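You operate a simulated robot arm through the tools that you are given. There is no shell and no other tool. Be economical: measure what you need, move in short steps, check, and stop when the job is done.

You are at the controls of a simulated two-armed robot. One attempt, no reset.

Task
Take the purple net bag on the top of the side bench and put it away on the top of the bagging table. Fetch the orange cloth and set it on the fourth tier from the bottom of the wooden shelf. Put the black bottle on the front part of the sorting table. Take the green roll from the top of the side bench and put it on the second tier from the bottom of the wooden shelf. Take the square purple box on the top of the side bench and put it away on the jig end of the sorting table. Take the blue pan on the top of the side bench and put it away on the ledge of the grading bench. Put the green cloth on top of the grey liner on the back part of the sorting table. Take the cardboard tube and leave it on the top of the steel rack. Put the yellow roll on the draining board away on the fourth tier from the bottom of the wooden shelf. Take the grey cloth on the top of the side bench and put it away on the back ledge of the pipe rack. Take the blue pad and leave it on the fourth tier from the bottom of the wooden shelf. Pull the wide sink door open. The order is free. Set down upright: purple net bag, black bottle.
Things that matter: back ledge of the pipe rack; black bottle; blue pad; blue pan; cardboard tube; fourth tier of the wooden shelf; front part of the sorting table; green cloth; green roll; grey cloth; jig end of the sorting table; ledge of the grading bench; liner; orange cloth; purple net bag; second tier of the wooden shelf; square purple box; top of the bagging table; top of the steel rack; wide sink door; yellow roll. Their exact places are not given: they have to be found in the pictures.

It is judged by the outcome, as a careful person would: the job done as asked, and still so three seconds after it is handed in. It fails if anything else is knocked over, pushed out of place, dropped, spilled or broken. Flat cloth is picked up by pressing the open fingertips on it (5 to 10 N) and closing them slowly along it; thin cloth reads only 2 to 8 mm in the jaws.

Robot
Two 7-joint arms with two-finger parallel grippers on one trunk, on a base that drives. Base frame: it is fixed to the floor where the robot stands at the start and does not move with it; the origin is under the middle of the robot, x ahead of it, y to its left, z up. Readings come in mm, degrees, newtons and seconds.
The left shoulder is at the start at [50, 161, 1098], the right one opposite. With the tool pointing down near the work surface each hand reaches from about 100 to 640 mm from the robot's upright axis, wherever it stands, measured 20 degrees to its own side. Places, roughly: back ledge of the pipe rack (180x17 cm) [-4460, -4020, 800]; black bottle (8x8x20 cm) [600, 800, 900]; blue pad [500, 1750, 750]; blue pan (20x18x7 cm) [500, 1300, 800]; cardboard tube (29x5x5 cm) [-7400, -1100, 700]; fourth tier of the wooden shelf [900, -2800, 1400]; front part of the sorting table [-3100, -1900, 700]; green cloth (7x9x3 cm) [-7000, -1700, 800]; green roll (8x8x5 cm) [600, 900, 800]; grey cloth (7x9x3 cm) [700, 1800, 800]; jig end of the sorting table [-3100, -900, 700]; ledge of the grading bench (30x17 cm) [-2380, -3820, 640]; liner (24x15x4 cm) [-3900, -1000, 700]; orange cloth (7x9x3 cm) [700, 200, 800]; purple net bag (12x9x15 cm) [500, 0, 800]; second tier of the wooden shelf [900, -2800, 600]; square purple box (9x9x4 cm) [500, 1100, 800]; top of the bagging table [-3100, 100, 700]; top of the steel rack [-8000, -200, 1100]; wide sink door [-7800, 300, 400]; yellow roll (8x8x5 cm) [-8000, 100, 900]. Payload 3.43 kg a hand.
Tool frame (each hand has its own): the origin (TCP) lies between the finger pads and is the grasp point; the fingertips stand 30 mm ahead of it; z points along the fingers, y is the line along which they close. The gripper opens to 94 mm. The fingers are 28 mm wide and 10 mm thick; the gripper's body (50 by 96 mm) begins 55 mm behind the TCP.
Orientation is that of the tool frame in the base frame, as [roll, pitch, yaw] about the fixed x, y, z axes, in that order (R = Rz(yaw) Ry(pitch) Rx(roll)). With the fingers straight down and closing along the base's y, the tool's x points along the base's -x, its y along +y and its z along -z.

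Tools
- The arms move only by the tool step_arm. It takes "left_targets", "right_targets" or both (then of equal length, played together; a hand with none holds still); each is a list of rows, each a list of 7 numbers: the shift along the base's x, y, z in mm, then the turn, a rotation vector about the base's x, y, z in degrees, then the finger opening in mm, from 0 to 94. In form: [[tx, ty, tz, rx, ry, rz, gripper], ...]. A call has 1 to 20 rows; each row shifts and turns the commanded pose from where the row before left it. Each row takes 0.2 s and may step no farther than 50 mm and 8.6 degrees from the row before; otherwise, or with a gripper value out of range, the whole call is refused. A pose out of reach is approached as far as the arm can. The call stops where the force on the tool passes 40 N (or 10 N more than at its start, if that is more) or the arm is blocked; 0.2 s more then pass. Each finger travels about 45 mm/s and halts on what it meets, pressing with about 24 N; the grip force reading is that of the motor and also rises with nothing between the fingers. The clock runs only during rows and for 0.2 s after the last one: add rows that do not move to give the fingers time. It gives the time, the measured TCP pose, the force on the tool (base axes), the opening and the grip force at its end, in the units of the frame above (readings bear some noise), with the torque about the TCP (base axes, N m) and any sound that the robot's microphone picked up.
- Cameras (640 x 400 px; columns grow to the right, rows downward): "scene" is now at [133.5, 24.5, 1257.4]; the picture's right is [0.36, -0.93, 0.00], its down [-0.39, -0.15, -0.91] and it looks along [0.85, 0.33, -0.42] (base axes); focal length 283 px, centre (320, 200). "left" rides on the left gripper at [76, -14, -102] in its tool frame; the picture's right is [0.18, 0.98, 0.00], its down [-0.75, 0.14, -0.64] and it looks along [-0.63, 0.12, 0.77] (tool axes); focal length 243 px, centre (320, 200). "right" rides on the right gripper at [76, 14, -102] in its tool frame; the picture's right is [-0.18, 0.98, 0.00], its down [-0.75, -0.14, -0.64] and it looks along [-0.63, -0.12, 0.77] (tool axes); focal length 243 px, centre (320, 200).
- camera(camera): a new picture of that camera. It takes no simulated time.
- move_column(by): slides the trunk up (or, below 0, down) by that many mm; the arms and the scene camera ride with it, the base frame stays. It gives what a move gives, with no picture.
- roll_base(legs): drives the robot by 1 to 6 legs, each [ahead, left, turn to the left] in mm, mm and degrees, along the robot's own axes; the way and the turn of a leg run together, so that a leg with both is an arc; at most 1500 mm and 180 degrees a leg. The arms and the cameras ride along, it lands a little off, and it stops where it bumps. It gives what a move gives.
- aim_head(pan, tilt): turns the head with the scene camera to pan (to the left, within 80 degrees either way) and tilt (down, from -29 to 69), counted from straight ahead of the robot. It gives what a move gives.
- probe_pixels(camera, pixels): there is no depth. For up to 12 entries [column, row, z] of the newest picture of that camera ("zoom" is the newest enlarged one), the place [x, y] in the base frame at which the ray of that pixel passes the height z, good to about 2 mm, but the place of the scene camera against the robot may be out by one fixed shift of up to 25 mm in any direction. It takes no simulated time.
- zoom(camera, box): a new picture of the part [left, top, right, bottom] of that camera's present view, enlarged. It takes no simulated time.
- hand_in(): hands the job in; it is judged then, once.

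Work in short steps. Measure before you move; look again where a grasp or a placing could have gone wrong, and mend it. You have 371 turns and 342 pictures in all, those below and enlarged ones among them. Open the grippers and draw the arms clear of the work before you hand the job in, unless the task says otherwise.

The tools are called after ">>>" as a command line: name --argument value ..., lists and objects as JSON in quotes. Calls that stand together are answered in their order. step_arm: Moves the arms, as the interface text tells. Its arguments: {"type":"object","properties":{"left_targets":{"type":"array","items":{"type":"array","items":{"type":"number"}}},"right_targets":{"type":"array","items":{"type":"array","items":{"type":"number"}}}},"required":[]} The other tools are called the same way: move_column (by) slides the trunk up or down; roll_base (legs) drives the base; aim_head (pan, tilt) turns the head that bears the scene camera; camera (camera) takes a picture; probe_pixels (camera, pixels) gives the place at which the rays of pixels pass given heights; zoom (camera, box) takes an enlarged picture of a part of a camera's view; hand_in () hands the job in.

At the start:

```text
time_s: 0.0
left_eef_pos: [405.4, 402.0, 1068.1]
left_ee_rot: [-179.9, -0.1, -180.0]
left_wrist_force: [0.1, 0.0, 0.2]
left_torque: [0.02, -0.05, -0.01]
left_opening: 94.3
left_gripper_force: 0.0
right_eef_pos: [408.9, -2.5, 1121.0]
right_ee_rot: [179.9, 0.1, -180.0]
right_wrist_force: [0.1, 0.0, -0.2]
right_torque: [-0.01, 0.02, -0.01]
right_opening: 94.0
right_gripper_force: 0.0
trunk travel left (down, up): [-125.0, 142.0]
robot x, y, heading: [0.2, -1.6, 0.1]
head pan, tilt: [21.1, 24.6]
```

scene: 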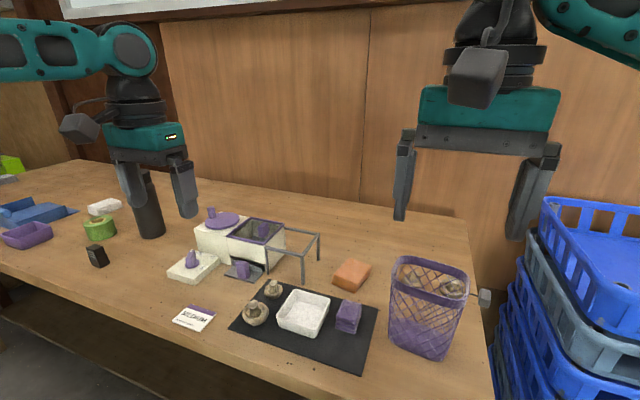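
right: 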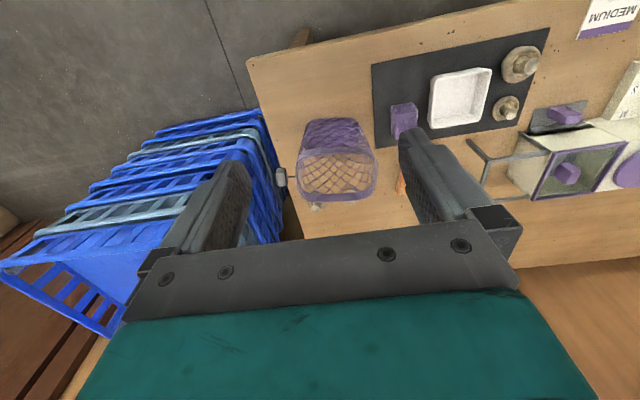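
left: 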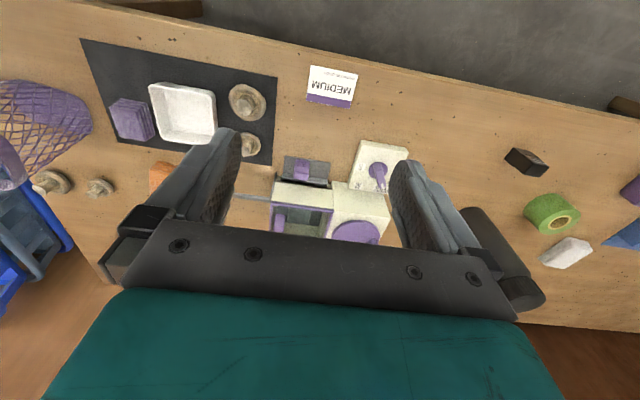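

I begin by looking closely at the bench: the net bag is near (430,305), the orange cloth near (352,273).

>>> zoom --camera "scene" --box '[220, 220, 500, 395]'

>>> probe_pixels --camera "scene" --pixels '[[352, 285, 750], [420, 350, 750], [440, 262, 900], [470, 220, 750], [490, 390, 750], [150, 235, 750], [100, 235, 750], [97, 262, 750], [25, 240, 750], [30, 215, 750]]'

>>> aim_head --pan 60 --tilt 25

>>> camera --camera "scene"

```text
2.29 times, centred on (360, 308) of scene
```

zoom: 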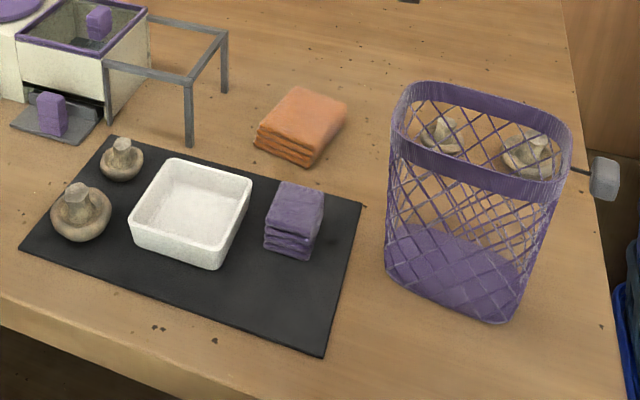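

```text
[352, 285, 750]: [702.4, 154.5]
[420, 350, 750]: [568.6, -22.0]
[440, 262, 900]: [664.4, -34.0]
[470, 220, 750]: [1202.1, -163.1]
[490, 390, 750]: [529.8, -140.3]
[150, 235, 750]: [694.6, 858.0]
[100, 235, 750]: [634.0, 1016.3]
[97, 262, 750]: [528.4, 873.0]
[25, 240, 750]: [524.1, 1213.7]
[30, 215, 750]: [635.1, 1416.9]
```

```text
time_s: 1.1
left_eef_pos: [405.9, 401.0, 1068.2]
left_ee_rot: [-180.0, -0.1, -180.0]
left_wrist_force: [-1.0, -0.1, -0.4]
left_torque: [-0.03, 0.0, 0.01]
left_opening: 94.0
left_gripper_force: 0.1
right_eef_pos: [410.2, -2.1, 1120.3]
right_ee_rot: [179.9, -0.1, -180.0]
right_wrist_force: [-0.5, 0.6, 0.1]
right_torque: [0.0, 0.03, -0.01]
right_opening: 94.2
right_gripper_force: 0.0
trunk travel left (down, up): [-125.0, 142.0]
robot x, y, heading: [-1.9, 4.9, 0.2]
head pan, tilt: [60.0, 25.0]
```

```text
337 pictures are left
```

scene: 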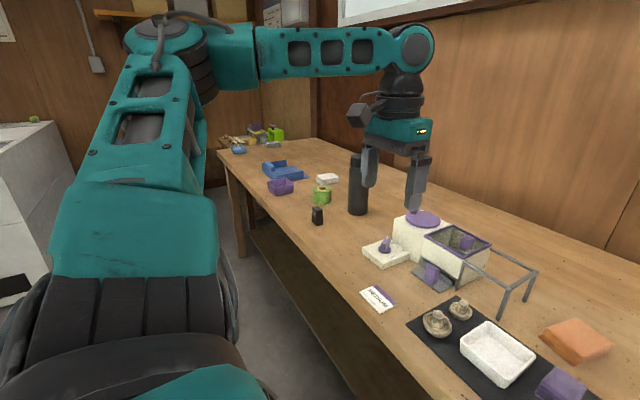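

The bench objects are in view. I tilt the head down to see the bench edge and the gap ahead of the base.

>>> aim_head --pan 0 --tilt 50

>>> camera --camera "scene"

>>> probe_pixels --camera "scene" --pixels '[[320, 200, 750], [320, 300, 750], [320, 350, 750], [320, 250, 750], [200, 200, 750], [450, 200, 750]]'

```text
time_s: 2.4
left_eef_pos: [406.1, 401.7, 1067.6]
left_ee_rot: [-180.0, 0.0, -180.0]
left_wrist_force: [0.2, 0.8, 1.0]
left_torque: [-0.01, -0.02, -0.02]
left_opening: 94.1
left_gripper_force: 0.1
right_eef_pos: [409.6, -2.6, 1120.7]
right_ee_rot: [180.0, 0.0, -179.9]
right_wrist_force: [-0.7, 0.0, -0.5]
right_torque: [-0.02, -0.01, 0.01]
right_opening: 93.8
right_gripper_force: 0.1
trunk travel left (down, up): [-125.0, 142.0]
robot x, y, heading: [-2.4, -0.2, 0.1]
head pan, tilt: [0.0, 50.0]
```

```text
336 pictures are left
```

scene: 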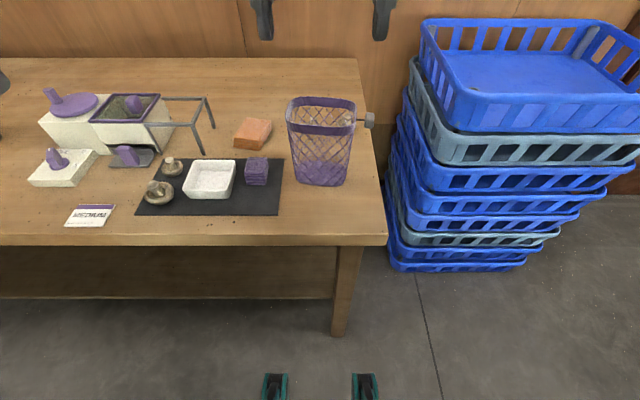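

```text
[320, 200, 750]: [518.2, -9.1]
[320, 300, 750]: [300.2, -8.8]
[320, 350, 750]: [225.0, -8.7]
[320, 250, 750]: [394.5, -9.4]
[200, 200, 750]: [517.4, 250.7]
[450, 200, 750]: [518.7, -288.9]
```

The wooden shelf lies at a bearing of about −72°, so I turn the head to see it from here before choosing grasps.

>>> aim_head --pan -75 --tilt 5

>>> camera --camera "scene"

```text
time_s: 3.8
left_eef_pos: [406.6, 400.4, 1068.4]
left_ee_rot: [-180.0, 0.0, 180.0]
left_wrist_force: [-0.5, -0.1, 0.0]
left_torque: [-0.01, 0.01, -0.03]
left_opening: 94.0
left_gripper_force: 0.1
right_eef_pos: [409.7, -2.8, 1120.5]
right_ee_rot: [180.0, -0.1, -180.0]
right_wrist_force: [-0.5, -0.1, -0.7]
right_torque: [0.02, -0.01, -0.02]
right_opening: 94.2
right_gripper_force: 0.0
trunk travel left (down, up): [-125.0, 142.0]
robot x, y, heading: [-2.6, -2.2, 0.1]
head pan, tilt: [-75.0, 5.0]
```

```text
335 pictures are left
```

scene: 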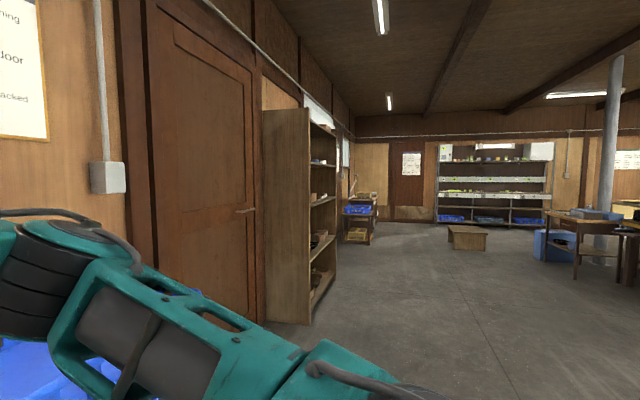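

The shelf at (310,230) opens toward −x; I zoom in on its tiers.

>>> zoom --camera "scene" --box '[250, 100, 410, 330]'

>>> zoom --camera "scene" --box '[420, 130, 640, 290]'

```text
1.74 times, centred on (330, 215) of scene
```

zoom: 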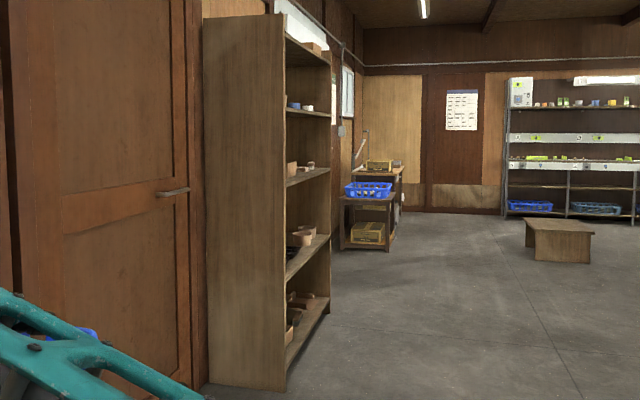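

```text
2.50 times, centred on (530, 210) of scene
```

zoom: 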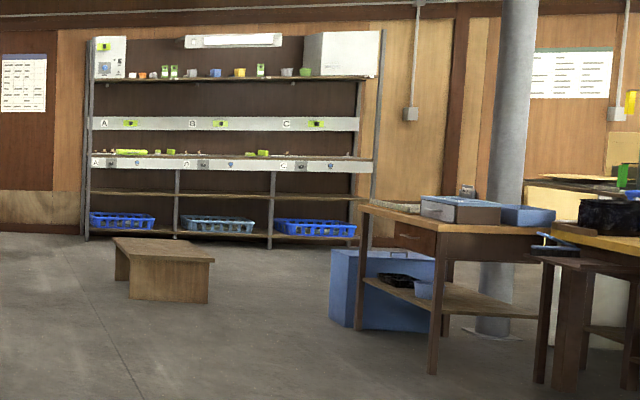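

Tier 4 has ample headroom. I'll pick the orange cloth with the right hand and the green roll with the left, tilted for shelf placing. First I drive up to the bench beside the orange cloth and look.

>>> roll_base --legs '[[90, 340, 0]]'

>>> aim_head --pan -10 --tilt 40

>>> camera --camera "scene"

>>> camera --camera "right"

```text
time_s: 7.4
left_eef_pos: [494.0, 745.0, 1068.2]
left_ee_rot: [-179.9, 0.0, -179.7]
left_wrist_force: [-0.2, 0.8, 0.2]
left_torque: [-0.01, -0.04, -0.02]
left_opening: 94.0
left_gripper_force: 0.0
right_eef_pos: [499.3, 340.8, 1120.6]
right_ee_rot: [179.9, 0.0, -180.0]
right_wrist_force: [0.6, -0.4, -0.1]
right_torque: [0.0, 0.01, -0.02]
right_opening: 93.8
right_gripper_force: 0.1
trunk travel left (down, up): [-125.0, 142.0]
robot x, y, heading: [92.2, 342.5, 0.3]
head pan, tilt: [-75.0, 5.0]
```

```text
time_s: 8.8
left_eef_pos: [494.0, 745.1, 1067.5]
left_ee_rot: [-179.9, 0.0, -179.9]
left_wrist_force: [0.3, -0.3, 0.1]
left_torque: [0.03, -0.01, 0.0]
left_opening: 94.0
left_gripper_force: 0.1
right_eef_pos: [499.7, 340.0, 1120.7]
right_ee_rot: [179.9, -0.1, -179.9]
right_wrist_force: [0.2, 0.2, 0.7]
right_torque: [0.03, 0.01, -0.02]
right_opening: 94.0
right_gripper_force: 0.1
trunk travel left (down, up): [-125.0, 142.0]
robot x, y, heading: [91.3, 340.6, 0.1]
head pan, tilt: [-10.0, 40.0]
```

```text
332 pictures are left
```

scene: 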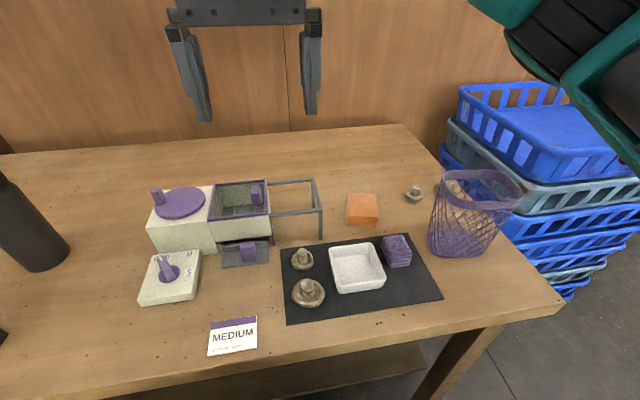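

```text
331 pictures are left
```

right: 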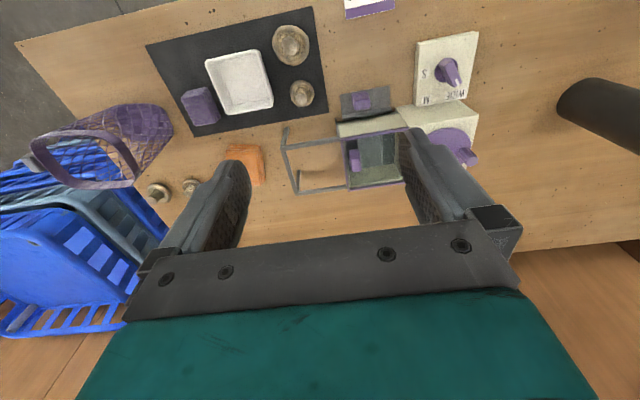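

I compare the scene and wrist rays for the orange cloth, sampled at two heights.

>>> probe_pixels --camera "scene" --pixels '[[347, 195, 780], [376, 195, 780], [379, 222, 780], [347, 224, 780], [362, 210, 780], [322, 238, 750], [362, 210, 830], [441, 300, 750], [560, 290, 750]]'

>>> probe_pixels --camera "right" --pixels '[[244, 163, 780], [244, 163, 830], [300, 193, 750], [148, 45, 750], [310, 8, 750], [328, 105, 750], [220, 133, 750]]'

```text
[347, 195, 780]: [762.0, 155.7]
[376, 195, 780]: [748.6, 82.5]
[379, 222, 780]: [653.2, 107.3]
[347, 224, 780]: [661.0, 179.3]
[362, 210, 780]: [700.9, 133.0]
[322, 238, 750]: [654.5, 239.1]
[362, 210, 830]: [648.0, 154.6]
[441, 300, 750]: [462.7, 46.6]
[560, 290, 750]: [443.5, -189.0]
```

```text
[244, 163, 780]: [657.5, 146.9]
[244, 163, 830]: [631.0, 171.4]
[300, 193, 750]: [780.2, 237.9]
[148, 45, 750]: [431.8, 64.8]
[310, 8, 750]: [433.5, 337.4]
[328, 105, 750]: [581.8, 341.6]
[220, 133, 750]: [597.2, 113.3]
```

The bench seems higher than 750. I bring the right hand over the orange cloth with a 45° tilt and look again for triangulation.

>>> step_arm --right_targets '[[10, -32, -20, 0, -7.5, 0, 94], [10, -32, -20, 0, -7.5, 0, 94], [10, -32, -20, 0, -7.5, 0, 94], [10, -32, -20, 0, -7.5, 0, 94], [10, -32, -20, 0, -7.5, 0, 94], [10, -32, -20, 0, -7.5, 0, 94], [0, 0, 0, 0, 0, 0, 94]]'

>>> camera --camera "right"

>>> camera --camera "scene"

```text
time_s: 10.4
left_eef_pos: [494.7, 744.3, 1067.8]
left_ee_rot: [180.0, 0.0, -179.8]
left_wrist_force: [0.7, 0.8, 0.6]
left_torque: [0.02, 0.01, -0.04]
left_opening: 93.9
left_gripper_force: 0.1
right_eef_pos: [557.9, 149.3, 1000.7]
right_ee_rot: [-180.0, 45.1, -179.7]
right_wrist_force: [0.0, -0.1, 0.5]
right_torque: [-0.01, -0.03, 0.02]
right_opening: 94.0
right_gripper_force: 0.1
trunk travel left (down, up): [-125.0, 142.0]
robot x, y, heading: [89.5, 341.9, 0.0]
head pan, tilt: [-10.0, 40.0]
```

```text
330 pictures are left
```

right: 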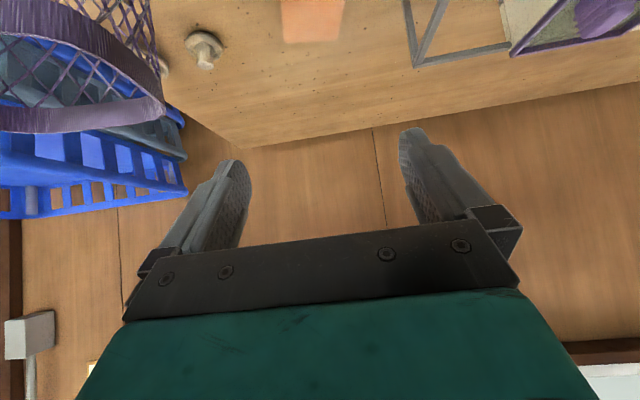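

```text
329 pictures are left
```

scene: 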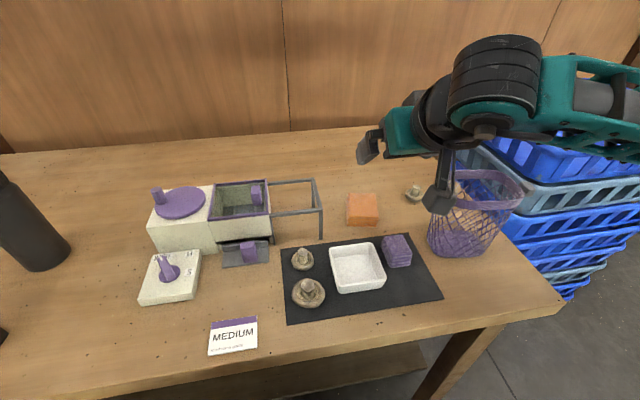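

The tilted view isn't helpful for range. I check what lies under the left hand, to touch the bare bench there for its height.

>>> camera --camera "left"

>>> probe_pixels --camera "right" --pixels '[[282, 42, 780], [340, 42, 780], [282, 42, 830], [340, 42, 830]]'

```text
328 pictures are left
```

left: 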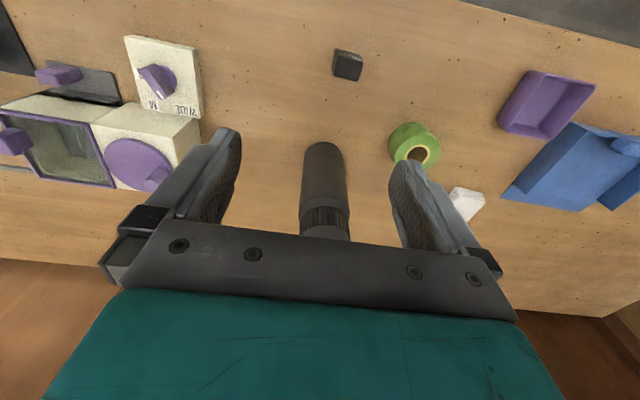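

```text
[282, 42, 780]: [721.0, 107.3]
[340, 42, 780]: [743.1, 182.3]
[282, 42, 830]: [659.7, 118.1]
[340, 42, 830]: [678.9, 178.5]
```

I probe positions of bottle, small black box and green roll for a bench height near 770.

>>> probe_pixels --camera "left" --pixels '[[348, 72, 770], [322, 145, 770], [322, 235, 970], [405, 130, 820], [415, 158, 820], [437, 150, 820], [545, 105, 770], [560, 170, 770], [390, 135, 820]]'

```text
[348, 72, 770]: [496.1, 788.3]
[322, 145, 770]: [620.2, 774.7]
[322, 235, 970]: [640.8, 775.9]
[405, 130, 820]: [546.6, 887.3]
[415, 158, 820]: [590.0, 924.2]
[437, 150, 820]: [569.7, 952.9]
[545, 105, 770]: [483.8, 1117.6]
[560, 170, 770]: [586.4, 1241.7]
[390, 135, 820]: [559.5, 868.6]
```

I touch the bare bench at about (494,665) with the closed left fingers.

>>> step_arm --left_targets '[[0, -40, -40, 0, 0, 0, 60], [0, -40, -50, 0, 0, 0, 30], [0, 0, -50, 0, 0, 0, 0], [0, 0, -50, 0, 0, 0, 0], [0, 0, -40, 0, 0, 0, 0], [0, 0, -10, 0, 0, 0, 0], [0, 0, -5, 0, 0, 0, 0], [0, 0, -5, 0, 0, 0, 0], [0, 0, -5, 0, 0, 0, 0], [0, 0, -5, 0, 0, 0, 0], [0, 0, -5, 0, 0, 0, 0], [0, 0, -5, 0, 0, 0, 0], [0, 0, -5, 0, 0, 0, 0], [0, 0, -5, 0, 0, 0, 0], [0, 0, -5, 0, 0, 0, 0], [0, 0, -5, 0, 0, 0, 0], [0, 0, -5, 0, 0, 0, 0], [0, 0, -5, 0, 0, 0, 0], [0, 0, -5, 0, 0, 0, 0]]'

```text
refused: row 1 steps farther than a row can; nothing moved
```

Steps are limited to 50 mm total; I correct that.

>>> step_arm --left_targets '[[0, -30, -35, 0, 0, 0, 60], [0, -30, -35, 0, 0, 0, 30], [0, -20, -40, 0, 0, 0, 0], [0, 0, -50, 0, 0, 0, 0], [0, 0, -50, 0, 0, 0, 0], [0, 0, -25, 0, 0, 0, 0], [0, 0, -5, 0, 0, 0, 0], [0, 0, -5, 0, 0, 0, 0], [0, 0, -5, 0, 0, 0, 0], [0, 0, -5, 0, 0, 0, 0], [0, 0, -5, 0, 0, 0, 0], [0, 0, -5, 0, 0, 0, 0], [0, 0, -5, 0, 0, 0, 0], [0, 0, -5, 0, 0, 0, 0], [0, 0, -5, 0, 0, 0, 0], [0, 0, -5, 0, 0, 0, 0], [0, 0, -5, 0, 0, 0, 0], [0, 0, -5, 0, 0, 0, 0], [0, 0, -5, 0, 0, 0, 0]]'

```text
time_s: 13.0
left_eef_pos: [493.7, 663.7, 810.5]
left_ee_rot: [179.7, 0.3, -179.8]
left_wrist_force: [-10.4, 2.3, 25.2]
left_torque: [0.0, 0.68, -0.11]
left_opening: 0.1
left_gripper_force: 23.4
right_eef_pos: [556.0, 149.0, 1002.7]
right_ee_rot: [179.9, 45.3, -179.9]
right_wrist_force: [0.7, 0.3, 0.6]
right_torque: [0.02, 0.0, 0.01]
right_opening: 94.1
right_gripper_force: 0.1
trunk travel left (down, up): [-125.0, 142.0]
robot x, y, heading: [85.9, 345.0, 0.2]
head pan, tilt: [-10.0, 40.0]
stopped in row 12 (left hand): the force on the tool passed its limit at 48 N (the readings are from after the stop); the commanded pose is now the measured one
```

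Contact: the bench top is at z≈780. So the orange cloth spans z 780–810, centred near (650,148), yaw about −11°. I lift the left hand and bring the right over it with a 30° tilt (clear of the white dish).

>>> step_arm --left_targets '[[0, 0, 40, 0, 0, 0, 0], [0, 0, 50, 0, 0, 0, 0], [0, 20, 45, 0, 0, 0, 30], [0, 40, 30, 0, 0, 0, 60], [0, 20, 45, 0, 0, 0, 94], [0, 0, 45, 0, 0, 0, 94]]' --right_targets '[[15, 0, -20, 0, 7.5, -5, 94], [15, 0, -20, 0, 7.5, -6, 94], [15, 0, -20, 0, 0, 0, 94], [15, 0, -20, 0, 0, 0, 94], [15, 0, -25, 0, 0, 0, 94], [7, 1, -25, 0, 0, 0, 94]]'

>>> camera --camera "scene"

>>> camera --camera "right"

```text
refused: row 1 steps farther than a row can; nothing moved
```

```text
327 pictures are left
```

scene: 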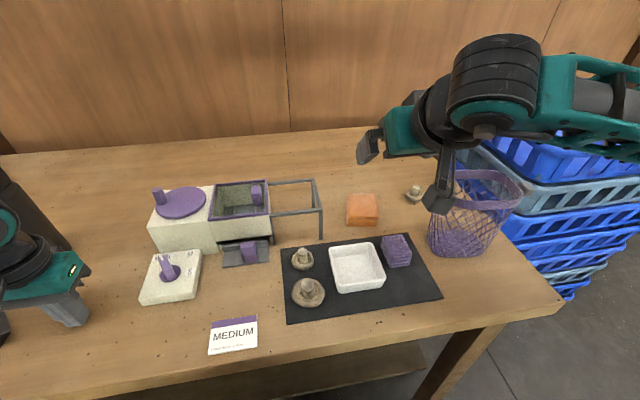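

```text
326 pictures are left
```

right: 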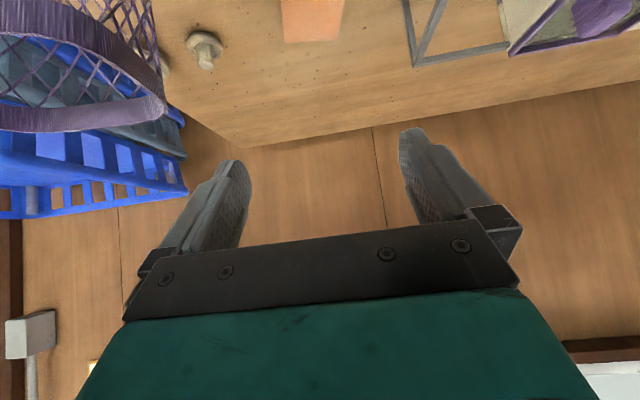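

Combined turn exceeded 8.6°. I split the turns over rows.

>>> step_arm --left_targets '[[0, 0, 40, 0, 0, 0, 0], [0, 0, 45, 0, 0, 0, 0], [0, 20, 40, 0, 0, 0, 30], [0, 35, 30, 0, 0, 0, 60], [0, 20, 45, 0, 0, 0, 94], [0, 0, 45, 0, 0, 0, 94]]' --right_targets '[[15, 0, -20, 0, 5, -4, 94], [15, 0, -20, 0, 5, -4, 94], [15, 0, -20, 0, 5, -3, 94], [15, 0, -20, 0, 0, 0, 94], [15, 0, -25, 0, 0, 0, 94], [7, 1, -25, 0, 0, 0, 94]]'

>>> camera --camera "scene"

>>> camera --camera "right"

```text
time_s: 14.4
left_eef_pos: [496.5, 738.4, 1051.4]
left_ee_rot: [179.8, 0.2, -179.7]
left_wrist_force: [0.5, 0.4, -0.2]
left_torque: [-0.01, -0.01, -0.01]
left_opening: 83.9
left_gripper_force: 0.0
right_eef_pos: [642.2, 152.3, 869.5]
right_ee_rot: [-178.4, 30.0, 170.2]
right_wrist_force: [-0.1, -0.6, -0.9]
right_torque: [0.0, 0.03, 0.02]
right_opening: 94.0
right_gripper_force: 0.1
trunk travel left (down, up): [-125.0, 142.0]
robot x, y, heading: [91.4, 343.9, 0.0]
head pan, tilt: [-10.0, 40.0]
```

```text
325 pictures are left
```

scene: 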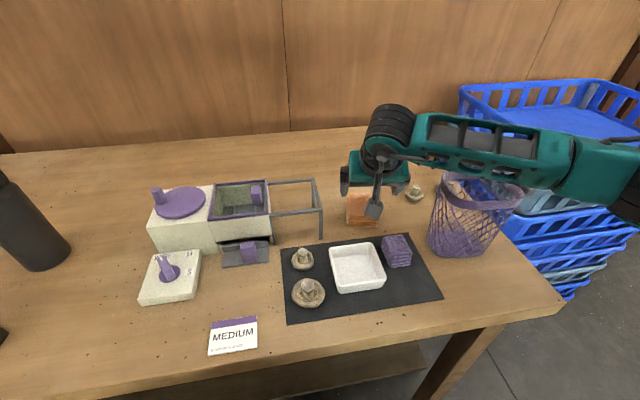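

```text
324 pictures are left
```

right: 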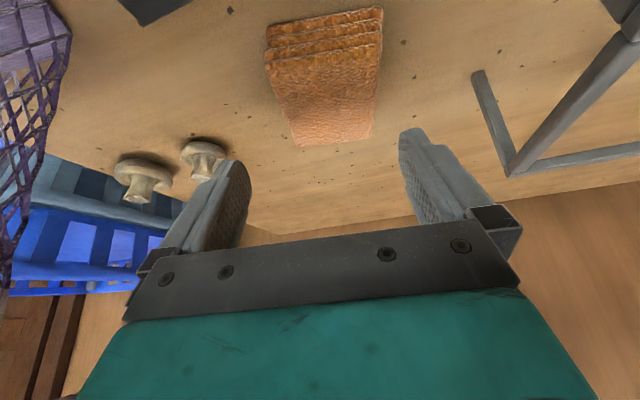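

A good view now of the cloth; I probe its top corners at z 810.

>>> probe_pixels --camera "right" --pixels '[[267, 62, 810], [381, 42, 810], [370, 138, 810], [295, 145, 810], [335, 95, 810], [268, 27, 780], [380, 10, 780]]'

```text
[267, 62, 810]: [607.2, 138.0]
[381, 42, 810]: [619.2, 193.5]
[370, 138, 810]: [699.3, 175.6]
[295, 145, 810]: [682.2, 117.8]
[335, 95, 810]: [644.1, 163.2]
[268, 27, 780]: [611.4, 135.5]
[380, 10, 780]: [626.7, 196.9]
```

Cloth centre ≈(654,156), yaw ≈ −14°. I align, descend to z≈816 and close slowly.

>>> step_arm --right_targets '[[2, 5, -18, 0, 0, -4, 94], [0, 0, -18, 0, 0, 0, 94], [0, 0, -10, 0, 0, 0, 94], [0, 0, -7, 0, 0, 0, 94], [0, 0, 0, 0, 0, 0, 80], [0, 0, 0, 0, 0, 0, 65], [0, 0, 0, 0, 0, 0, 50], [0, 0, 0, 0, 0, 0, 35], [0, 0, 0, 0, 0, 0, 20], [0, 0, 0, 0, 0, 0, 10], [0, 0, 0, 0, 0, 0, 10]]'

>>> camera --camera "right"

```text
time_s: 16.8
left_eef_pos: [496.7, 738.5, 1050.3]
left_ee_rot: [179.9, 0.2, -179.8]
left_wrist_force: [0.4, 0.8, 0.1]
left_torque: [0.01, 0.02, -0.01]
left_opening: 94.0
left_gripper_force: 0.0
right_eef_pos: [641.6, 155.8, 817.9]
right_ee_rot: [-178.4, 30.1, 166.2]
right_wrist_force: [0.3, -0.1, 1.2]
right_torque: [-0.05, 0.03, 0.02]
right_opening: 66.2
right_gripper_force: 24.2
trunk travel left (down, up): [-125.0, 142.0]
robot x, y, heading: [88.6, 344.9, 0.4]
head pan, tilt: [-10.0, 40.0]
```

```text
323 pictures are left
```

right: 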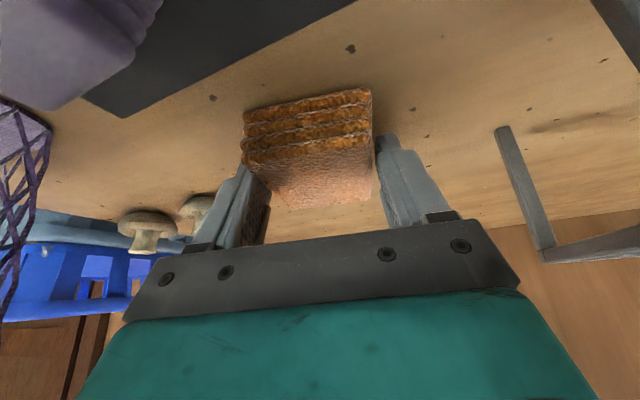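

Gripped at 66 mm with 24 N. I lift straight up and draw the hand back.

>>> step_arm --right_targets '[[0, 0, 30, 0, 0, 0, 10], [0, 0, 40, 0, 0, 0, 10], [0, 0, 45, 0, 0, 0, 10], [0, 0, 45, 0, 0, 0, 10], [-20, 0, 45, 0, 0, 0, 10], [-40, 10, 20, 0, 0, 0, 10], [-40, 10, 10, 0, 0, 0, 10]]'

>>> roll_base --legs '[[0, 400, 0]]'

>>> aim_head --pan 20 --tilt 40

>>> camera --camera "scene"

>>> camera --camera "left"

```text
time_s: 18.4
left_eef_pos: [497.2, 738.2, 1051.1]
left_ee_rot: [179.7, 0.3, -179.8]
left_wrist_force: [-0.1, 0.1, 0.3]
left_torque: [0.0, 0.03, 0.04]
left_opening: 94.0
left_gripper_force: 0.0
right_eef_pos: [540.3, 175.3, 1053.3]
right_ee_rot: [-178.3, 30.2, 166.2]
right_wrist_force: [0.7, -0.7, 0.4]
right_torque: [-0.01, -0.02, -0.02]
right_opening: 10.1
right_gripper_force: 0.0
trunk travel left (down, up): [-125.0, 142.0]
robot x, y, heading: [89.8, 342.4, 0.1]
head pan, tilt: [-10.0, 40.0]
```

```text
time_s: 22.5
left_eef_pos: [493.9, 1144.6, 1051.9]
left_ee_rot: [179.8, 0.1, -179.6]
left_wrist_force: [-0.2, -0.5, -0.2]
left_torque: [0.0, -0.01, 0.02]
left_opening: 94.0
left_gripper_force: 0.2
right_eef_pos: [539.6, 582.9, 1052.6]
right_ee_rot: [-178.3, 30.1, 166.3]
right_wrist_force: [-0.5, 0.7, 0.7]
right_torque: [-0.01, -0.01, 0.02]
right_opening: 10.2
right_gripper_force: 0.2
trunk travel left (down, up): [-125.0, 142.0]
robot x, y, heading: [87.8, 745.4, 0.0]
head pan, tilt: [-10.0, 40.0]
```

```text
time_s: 23.4
left_eef_pos: [494.4, 1145.6, 1049.9]
left_ee_rot: [179.8, 0.2, -179.7]
left_wrist_force: [-0.2, -0.4, 0.3]
left_torque: [-0.05, -0.01, -0.01]
left_opening: 94.0
left_gripper_force: 0.1
right_eef_pos: [539.1, 583.1, 1054.1]
right_ee_rot: [-178.3, 30.1, 166.3]
right_wrist_force: [-0.1, 0.2, 0.4]
right_torque: [0.04, 0.05, 0.02]
right_opening: 10.1
right_gripper_force: 0.1
trunk travel left (down, up): [-125.0, 142.0]
robot x, y, heading: [90.3, 748.5, 0.4]
head pan, tilt: [20.0, 40.0]
```

```text
322 pictures are left
```

scene: 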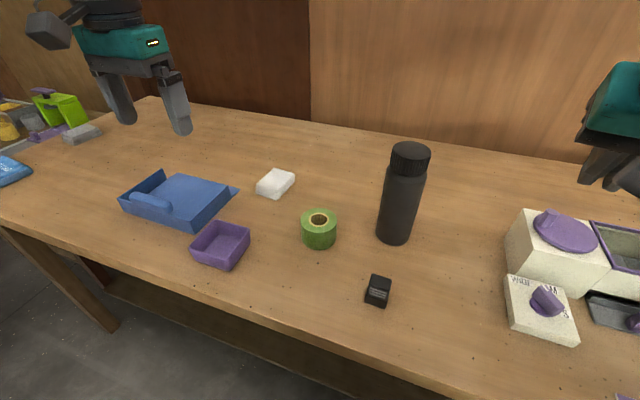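

```text
321 pictures are left
```

left: 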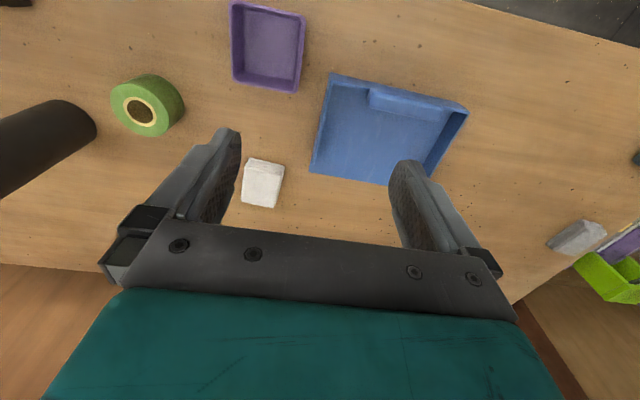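

The right gripper closed to 10 mm: the cloth slipped out. I look back to see where it lies.

>>> aim_head --pan -45 --tilt 35

>>> camera --camera "scene"

```text
time_s: 24.8
left_eef_pos: [493.0, 1145.2, 1050.9]
left_ee_rot: [179.9, 0.1, -179.7]
left_wrist_force: [0.0, -0.5, 0.0]
left_torque: [0.0, 0.04, 0.0]
left_opening: 94.2
left_gripper_force: 0.1
right_eef_pos: [538.8, 582.8, 1053.1]
right_ee_rot: [-178.3, 30.1, 166.4]
right_wrist_force: [-0.7, 0.6, -0.2]
right_torque: [-0.03, -0.01, -0.01]
right_opening: 10.0
right_gripper_force: 0.0
trunk travel left (down, up): [-125.0, 142.0]
robot x, y, heading: [86.2, 749.4, 0.3]
head pan, tilt: [-45.0, 35.0]
```

```text
320 pictures are left
```

scene: 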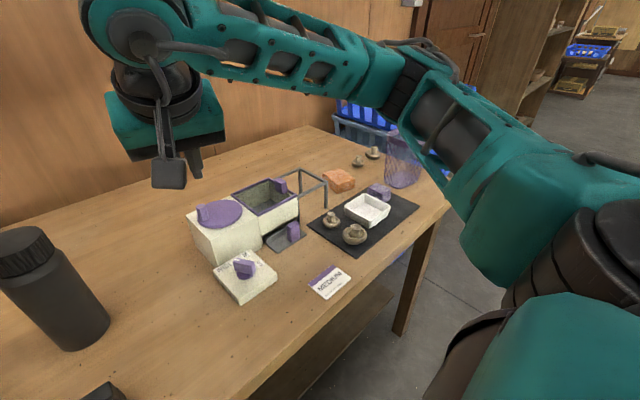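

The orange cloth still lies in its place (338,180); it slipped as the lift began. While here I take the green roll with the left hand, then return for the cloth with vertical fingers.

>>> probe_pixels --camera "left" --pixels '[[141, 110, 830], [112, 100, 830], [181, 97, 830], [150, 76, 780], [150, 137, 830], [240, 82, 780], [304, 92, 780], [232, 5, 820], [303, 14, 820], [310, 172, 790], [390, 183, 790], [466, 112, 850], [330, 75, 850], [265, 185, 800], [583, 236, 800], [40, 120, 900]]'

```text
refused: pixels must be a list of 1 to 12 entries
```

>>> probe_pixels --camera "left" --pixels '[[141, 110, 830], [112, 96, 830], [172, 125, 830], [135, 137, 830], [240, 82, 780], [304, 92, 780], [232, 5, 820], [303, 14, 820], [310, 172, 780], [390, 183, 780], [466, 112, 850], [265, 205, 780]]'

```text
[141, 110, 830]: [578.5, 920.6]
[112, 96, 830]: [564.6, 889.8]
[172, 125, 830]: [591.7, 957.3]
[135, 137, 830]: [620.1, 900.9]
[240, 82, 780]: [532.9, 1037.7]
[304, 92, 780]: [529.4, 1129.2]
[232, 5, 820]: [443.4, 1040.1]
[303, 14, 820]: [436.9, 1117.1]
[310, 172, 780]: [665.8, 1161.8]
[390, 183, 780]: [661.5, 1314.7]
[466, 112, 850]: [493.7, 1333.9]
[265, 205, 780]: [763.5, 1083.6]
```

Roll centre ≈(578,921). I move the left hand above it and look.

>>> step_arm --left_targets '[[17, -45, 0, 0, 0, 0, 94], [17, -45, 0, 0, 0, 0, 94], [17, -45, 0, 0, 0, 0, 94], [17, -45, 0, 0, 0, 0, 94], [17, -44, 0, 0, 0, 0, 94], [0, 0, -50, 0, 0, 0, 94], [0, 0, -50, 0, 0, 0, 94], [0, 0, -40, 0, 0, 0, 94], [0, 0, 0, 0, 0, 0, 94]]'

>>> camera --camera "left"

```text
time_s: 26.8
left_eef_pos: [575.5, 925.0, 911.9]
left_ee_rot: [179.9, 0.5, -179.6]
left_wrist_force: [-0.4, 0.2, 1.0]
left_torque: [0.0, 0.05, 0.03]
left_opening: 93.9
left_gripper_force: 0.1
left hand out of reach, approached as far as the arm can: row 8
right_eef_pos: [539.2, 582.5, 1054.3]
right_ee_rot: [-178.3, 30.0, 166.4]
right_wrist_force: [-0.2, 0.4, -0.9]
right_torque: [0.03, 0.01, -0.01]
right_opening: 9.7
right_gripper_force: 0.1
trunk travel left (down, up): [-125.0, 142.0]
robot x, y, heading: [86.6, 746.4, -0.1]
head pan, tilt: [-45.0, 35.0]
```

```text
319 pictures are left
```

left: 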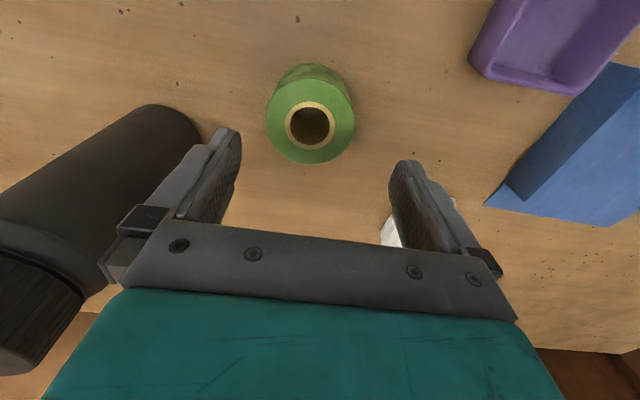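

The roll is at (310,120); I probe its rim and lower the trunk to gain reach.

>>> probe_pixels --camera "left" --pixels '[[266, 120, 830], [354, 122, 830], [310, 78, 830], [308, 163, 830], [310, 125, 830]]'

>>> move_column --by -80

```text
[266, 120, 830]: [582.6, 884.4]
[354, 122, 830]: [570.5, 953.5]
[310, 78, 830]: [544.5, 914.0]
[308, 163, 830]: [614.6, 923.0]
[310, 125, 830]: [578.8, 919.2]
```

```text
time_s: 27.9
left_eef_pos: [574.8, 925.8, 832.8]
left_ee_rot: [180.0, 0.4, -179.6]
left_wrist_force: [0.1, 0.6, -0.6]
left_torque: [-0.01, -0.02, 0.0]
left_opening: 93.8
left_gripper_force: 0.0
right_eef_pos: [539.2, 582.0, 974.0]
right_ee_rot: [-178.2, 30.1, 166.3]
right_wrist_force: [-0.4, -1.0, -0.3]
right_torque: [0.01, -0.02, 0.01]
right_opening: 9.9
right_gripper_force: 0.0
trunk travel left (down, up): [-45.0, 222.0]
robot x, y, heading: [90.2, 746.0, 0.5]
head pan, tilt: [-45.0, 35.0]
```

No contact was felt; the tips now straddle the roll. I centre, go down a little and close.

>>> step_arm --left_targets '[[4, -6, 0, 0, 0, 0, 94], [0, 0, -10, 0, 0, 0, 94], [0, 0, -8, 0, 0, 0, 94], [0, 0, 0, 0, 0, 0, 80], [0, 0, 0, 0, 0, 0, 65], [0, 0, 0, 0, 0, 0, 50], [0, 0, 0, 0, 0, 0, 40], [0, 0, 0, 0, 0, 0, 40]]'

>>> step_arm --left_targets '[[0, 0, 20, 0, 0, 0, 40], [0, 0, 20, 0, 0, 0, 40], [0, 0, 0, 0, 0, 0, 40]]'

>>> camera --camera "left"

```text
time_s: 29.8
left_eef_pos: [572.2, 930.0, 816.4]
left_ee_rot: [180.0, 0.4, -179.7]
left_wrist_force: [0.5, 0.4, 0.0]
left_torque: [0.02, 0.0, -0.01]
left_opening: 75.0
left_gripper_force: 23.6
left hand out of reach, approached as far as the arm can: row 1, 3
right_eef_pos: [540.0, 583.4, 973.8]
right_ee_rot: [-178.3, 30.0, 166.3]
right_wrist_force: [0.3, 0.8, 1.1]
right_torque: [-0.05, 0.01, 0.0]
right_opening: 9.9
right_gripper_force: 0.2
trunk travel left (down, up): [-45.0, 222.0]
robot x, y, heading: [92.4, 747.1, 0.2]
head pan, tilt: [-45.0, 35.0]
```

```text
time_s: 30.6
left_eef_pos: [573.6, 929.2, 858.1]
left_ee_rot: [179.8, 0.2, -179.7]
left_wrist_force: [0.1, -0.2, -2.7]
left_torque: [-0.01, 0.01, 0.04]
left_opening: 74.9
left_gripper_force: 24.5
right_eef_pos: [539.5, 582.2, 973.5]
right_ee_rot: [-178.3, 30.1, 166.3]
right_wrist_force: [-0.1, 0.7, 0.4]
right_torque: [-0.02, 0.0, -0.01]
right_opening: 9.7
right_gripper_force: 0.1
trunk travel left (down, up): [-45.0, 222.0]
robot x, y, heading: [90.0, 751.5, 0.2]
head pan, tilt: [-45.0, 35.0]
```

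```text
318 pictures are left
```

left: 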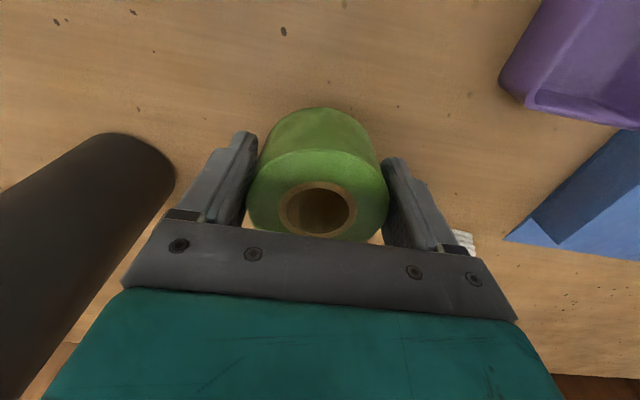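

Roll held (75 mm, 24.5 N). I raise it, then drive back to the cloth.

>>> step_arm --left_targets '[[0, 0, 45, 0, 0, 0, 40], [0, 0, 45, 0, 0, 0, 40], [0, 0, 45, 0, 0, 0, 40], [-20, 0, 45, 0, 0, 0, 40], [-40, 0, 20, 0, 0, 0, 40], [-40, 0, 0, 0, 0, 0, 40]]' --right_targets '[[0, 0, 20, 0, 7.5, 0, 94], [0, 0, 20, 0, 7.5, 0, 94], [0, 0, 20, 0, 7.5, 0, 94], [0, 0, 20, 0, 7.5, 0, 94], [0, 0, 0, 0, 0, 0, 94], [0, 0, 0, 0, 0, 0, 94]]'

>>> roll_base --legs '[[30, -440, 0]]'

>>> camera --camera "right"

```text
time_s: 31.9
left_eef_pos: [473.7, 928.1, 1060.2]
left_ee_rot: [-180.0, 0.3, -179.7]
left_wrist_force: [-1.2, -0.3, -1.9]
left_torque: [-0.01, 0.05, -0.02]
left_opening: 74.8
left_gripper_force: 23.3
right_eef_pos: [539.5, 580.9, 1055.2]
right_ee_rot: [-171.6, 0.9, 168.2]
right_wrist_force: [0.3, 0.2, -0.2]
right_torque: [-0.02, 0.0, 0.02]
right_opening: 93.9
right_gripper_force: 0.1
trunk travel left (down, up): [-45.0, 222.0]
robot x, y, heading: [87.8, 751.2, 0.2]
head pan, tilt: [-45.0, 35.0]
```

```text
time_s: 36.4
left_eef_pos: [506.0, 486.5, 1059.1]
left_ee_rot: [179.9, 0.3, -179.7]
left_wrist_force: [0.2, -0.5, -1.2]
left_torque: [0.04, 0.0, 0.0]
left_opening: 74.9
left_gripper_force: 24.2
right_eef_pos: [571.9, 139.8, 1055.3]
right_ee_rot: [-171.5, 0.8, 168.2]
right_wrist_force: [0.7, 0.3, -0.5]
right_torque: [-0.01, 0.0, 0.01]
right_opening: 94.1
right_gripper_force: 0.0
trunk travel left (down, up): [-45.0, 222.0]
robot x, y, heading: [119.2, 305.4, 0.1]
head pan, tilt: [-45.0, 35.0]
```

```text
317 pictures are left
```

right: 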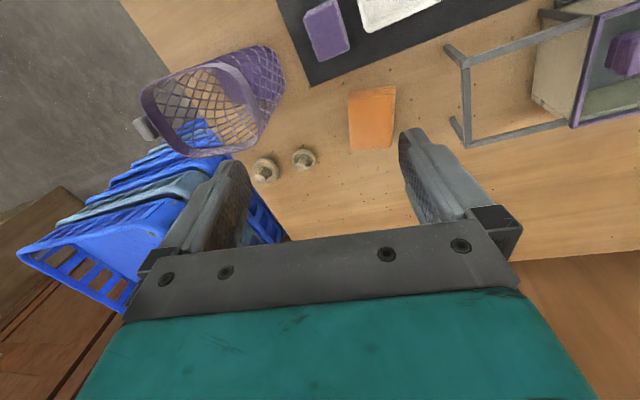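

I correct the right tool to vertical and probe the cloth at (371,118).

>>> probe_pixels --camera "right" --pixels '[[348, 95, 810], [396, 88, 810], [395, 148, 810], [350, 148, 810], [371, 118, 810]]'

>>> step_arm --right_targets '[[0, 0, 0, 8.3, -1.5, 0, 94], [20, 7, -45, 0, 0, -3, 94], [20, 7, -40, 0, 0, 0, 94], [10, 7, -40, 0, 0, 0, 94], [0, 0, -30, 0, 0, 0, 94], [0, 0, 0, 0, 0, 0, 94]]'

>>> camera --camera "right"

```text
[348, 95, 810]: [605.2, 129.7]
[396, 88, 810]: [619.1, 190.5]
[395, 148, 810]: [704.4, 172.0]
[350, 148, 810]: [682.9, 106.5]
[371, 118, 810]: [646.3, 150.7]
```

```text
time_s: 37.8
left_eef_pos: [506.3, 487.5, 1058.6]
left_ee_rot: [179.9, 0.3, -179.8]
left_wrist_force: [-0.3, 0.8, -1.0]
left_torque: [0.0, 0.02, 0.01]
left_opening: 74.8
left_gripper_force: 24.2
right_eef_pos: [624.2, 159.5, 898.5]
right_ee_rot: [-179.9, 0.6, 165.1]
right_wrist_force: [0.6, 0.0, 0.0]
right_torque: [-0.03, -0.01, 0.02]
right_opening: 94.1
right_gripper_force: 0.0
trunk travel left (down, up): [-45.0, 222.0]
robot x, y, heading: [122.2, 309.0, 0.3]
head pan, tilt: [-45.0, 35.0]
```

```text
316 pictures are left
```

right: 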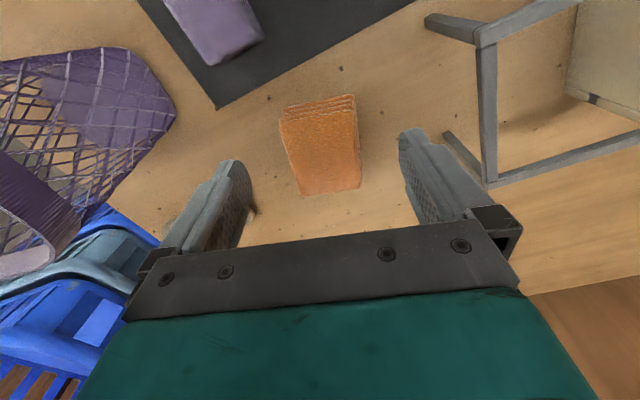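

I refine the cloth corners from this nearer vertical view.

>>> probe_pixels --camera "right" --pixels '[[280, 122, 810], [358, 112, 810], [361, 187, 810], [299, 194, 810]]'

```text
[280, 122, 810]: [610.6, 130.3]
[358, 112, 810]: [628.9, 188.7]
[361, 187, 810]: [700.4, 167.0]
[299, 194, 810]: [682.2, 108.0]
```

Centre (655,149), yaw −17°. I align, descend to z≈812 and close.

>>> step_arm --right_targets '[[31, -10, -15, 0, 0, -2, 94], [0, 0, -35, 0, 0, 0, 94], [0, 0, -25, 0, 0, 0, 94], [0, 0, -6, 0, 0, 0, 94], [0, 0, -5, 0, 0, 0, 94], [0, 0, 0, 0, 0, 0, 80], [0, 0, 0, 0, 0, 0, 65], [0, 0, 0, 0, 0, 0, 50], [0, 0, 0, 0, 0, 0, 40], [0, 0, 0, 0, 0, 0, 30], [0, 0, 0, 0, 0, 0, 30]]'

>>> step_arm --right_targets '[[0, 0, 5, 0, 0, 0, 20], [0, 0, 10, 0, 0, 0, 20], [0, 0, 15, 0, 0, 0, 20], [0, 0, 0, 0, 0, 0, 20]]'

>>> camera --camera "right"

```text
time_s: 40.2
left_eef_pos: [507.4, 487.2, 1059.6]
left_ee_rot: [179.9, 0.2, -179.7]
left_wrist_force: [-1.2, -0.6, -1.2]
left_torque: [0.0, -0.01, 0.0]
left_opening: 74.8
left_gripper_force: 24.6
right_eef_pos: [653.7, 150.9, 813.4]
right_ee_rot: [-179.9, 0.5, 163.2]
right_wrist_force: [0.2, -0.8, 0.7]
right_torque: [-0.02, 0.02, 0.01]
right_opening: 64.8
right_gripper_force: 23.9
trunk travel left (down, up): [-45.0, 222.0]
robot x, y, heading: [121.5, 309.0, 0.3]
head pan, tilt: [-45.0, 35.0]
```

```text
time_s: 41.2
left_eef_pos: [505.8, 487.7, 1058.4]
left_ee_rot: [179.9, 0.3, -179.7]
left_wrist_force: [0.1, 0.5, -0.8]
left_torque: [0.0, 0.0, 0.0]
left_opening: 74.7
left_gripper_force: 24.0
right_eef_pos: [653.4, 151.7, 843.9]
right_ee_rot: [-179.9, 0.6, 163.1]
right_wrist_force: [0.4, -0.6, -1.0]
right_torque: [-0.01, -0.01, -0.02]
right_opening: 64.6
right_gripper_force: 23.7
trunk travel left (down, up): [-45.0, 222.0]
robot x, y, heading: [122.4, 302.6, 0.3]
head pan, tilt: [-45.0, 35.0]
```

```text
315 pictures are left
```

right: 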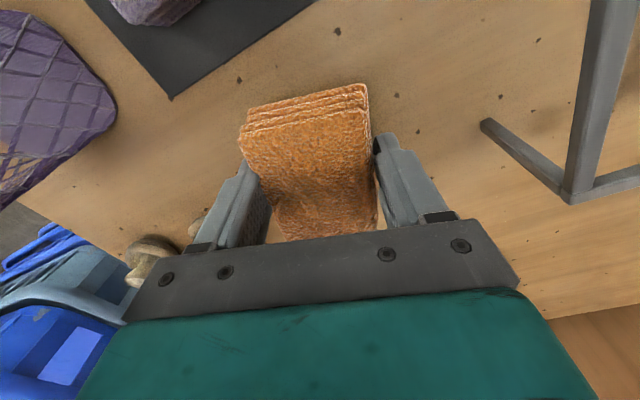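

It is held at 64.6 mm. I lift gently and check.

>>> step_arm --right_targets '[[0, 0, 15, 0, 0, 0, 20], [0, 0, 20, 0, 0, 0, 20], [0, 0, 20, 0, 0, 0, 20], [0, 0, 20, 0, 0, 0, 20], [0, 0, 25, 0, 0, 0, 20], [0, 0, 25, 0, 0, 0, 20], [0, 0, 25, 0, 0, 0, 20], [0, 0, 25, 0, 0, 0, 20], [0, 0, 25, 0, 0, 0, 20], [-20, 0, 10, 0, 0, 0, 20], [-25, 0, 0, 0, 0, 0, 20], [-25, 0, 0, 0, 0, 0, 20], [-25, 0, 0, 0, 0, 0, 20], [-25, 0, 0, 0, 0, 0, 20], [0, 0, 0, 0, 0, 0, 20]]'

```text
time_s: 44.4
left_eef_pos: [505.5, 487.3, 1058.2]
left_ee_rot: [179.9, 0.2, -179.7]
left_wrist_force: [-0.7, -0.3, -0.7]
left_torque: [0.01, -0.01, -0.02]
left_opening: 75.0
left_gripper_force: 23.8
right_eef_pos: [532.0, 151.3, 1053.8]
right_ee_rot: [-179.9, 0.5, 163.0]
right_wrist_force: [-0.2, -0.3, -1.5]
right_torque: [0.01, 0.01, -0.01]
right_opening: 64.4
right_gripper_force: 24.1
trunk travel left (down, up): [-45.0, 222.0]
robot x, y, heading: [120.6, 305.3, 0.2]
head pan, tilt: [-45.0, 35.0]
```

Both items are held. I back off from the bench and drive sideways to the shelf.

>>> roll_base --legs '[[-350, 0, 0], [0, -1500, 0], [0, -1500, 0]]'

>>> aim_head --pan 0 --tilt 10

>>> camera --camera "scene"

```text
time_s: 72.0
left_eef_pos: [124.9, -2476.7, 1059.0]
left_ee_rot: [179.9, 0.2, 178.7]
left_wrist_force: [0.8, 0.2, -1.1]
left_torque: [0.06, 0.01, 0.0]
left_opening: 74.6
left_gripper_force: 24.4
right_eef_pos: [142.2, -2813.2, 1053.7]
right_ee_rot: [-179.8, 0.6, 161.4]
right_wrist_force: [0.1, -0.3, -0.5]
right_torque: [0.03, 0.02, 0.0]
right_opening: 63.9
right_gripper_force: 24.2
trunk travel left (down, up): [-45.0, 222.0]
robot x, y, heading: [-267.0, -2646.8, -1.2]
head pan, tilt: [-45.0, 35.0]
```

```text
time_s: 73.1
left_eef_pos: [125.6, -2476.2, 1060.3]
left_ee_rot: [179.9, 0.3, 178.6]
left_wrist_force: [0.6, 0.0, -1.5]
left_torque: [0.01, -0.01, 0.01]
left_opening: 74.4
left_gripper_force: 24.5
right_eef_pos: [142.5, -2813.6, 1054.1]
right_ee_rot: [-179.9, 0.6, 161.5]
right_wrist_force: [0.3, -0.5, -1.3]
right_torque: [-0.02, 0.01, -0.02]
right_opening: 63.9
right_gripper_force: 24.3
trunk travel left (down, up): [-45.0, 222.0]
robot x, y, heading: [-265.1, -2646.2, -1.3]
head pan, tilt: [0.0, 10.0]
```

```text
314 pictures are left
```

scene: 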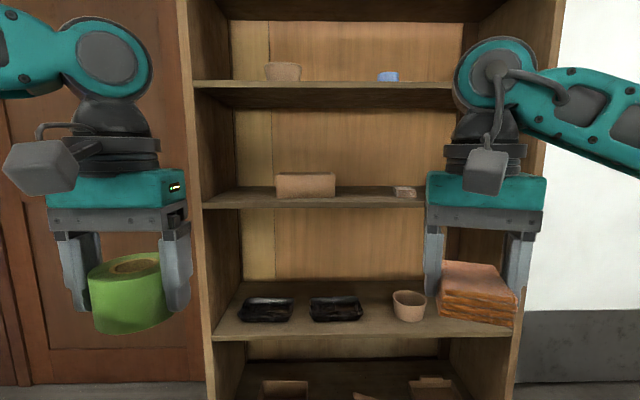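

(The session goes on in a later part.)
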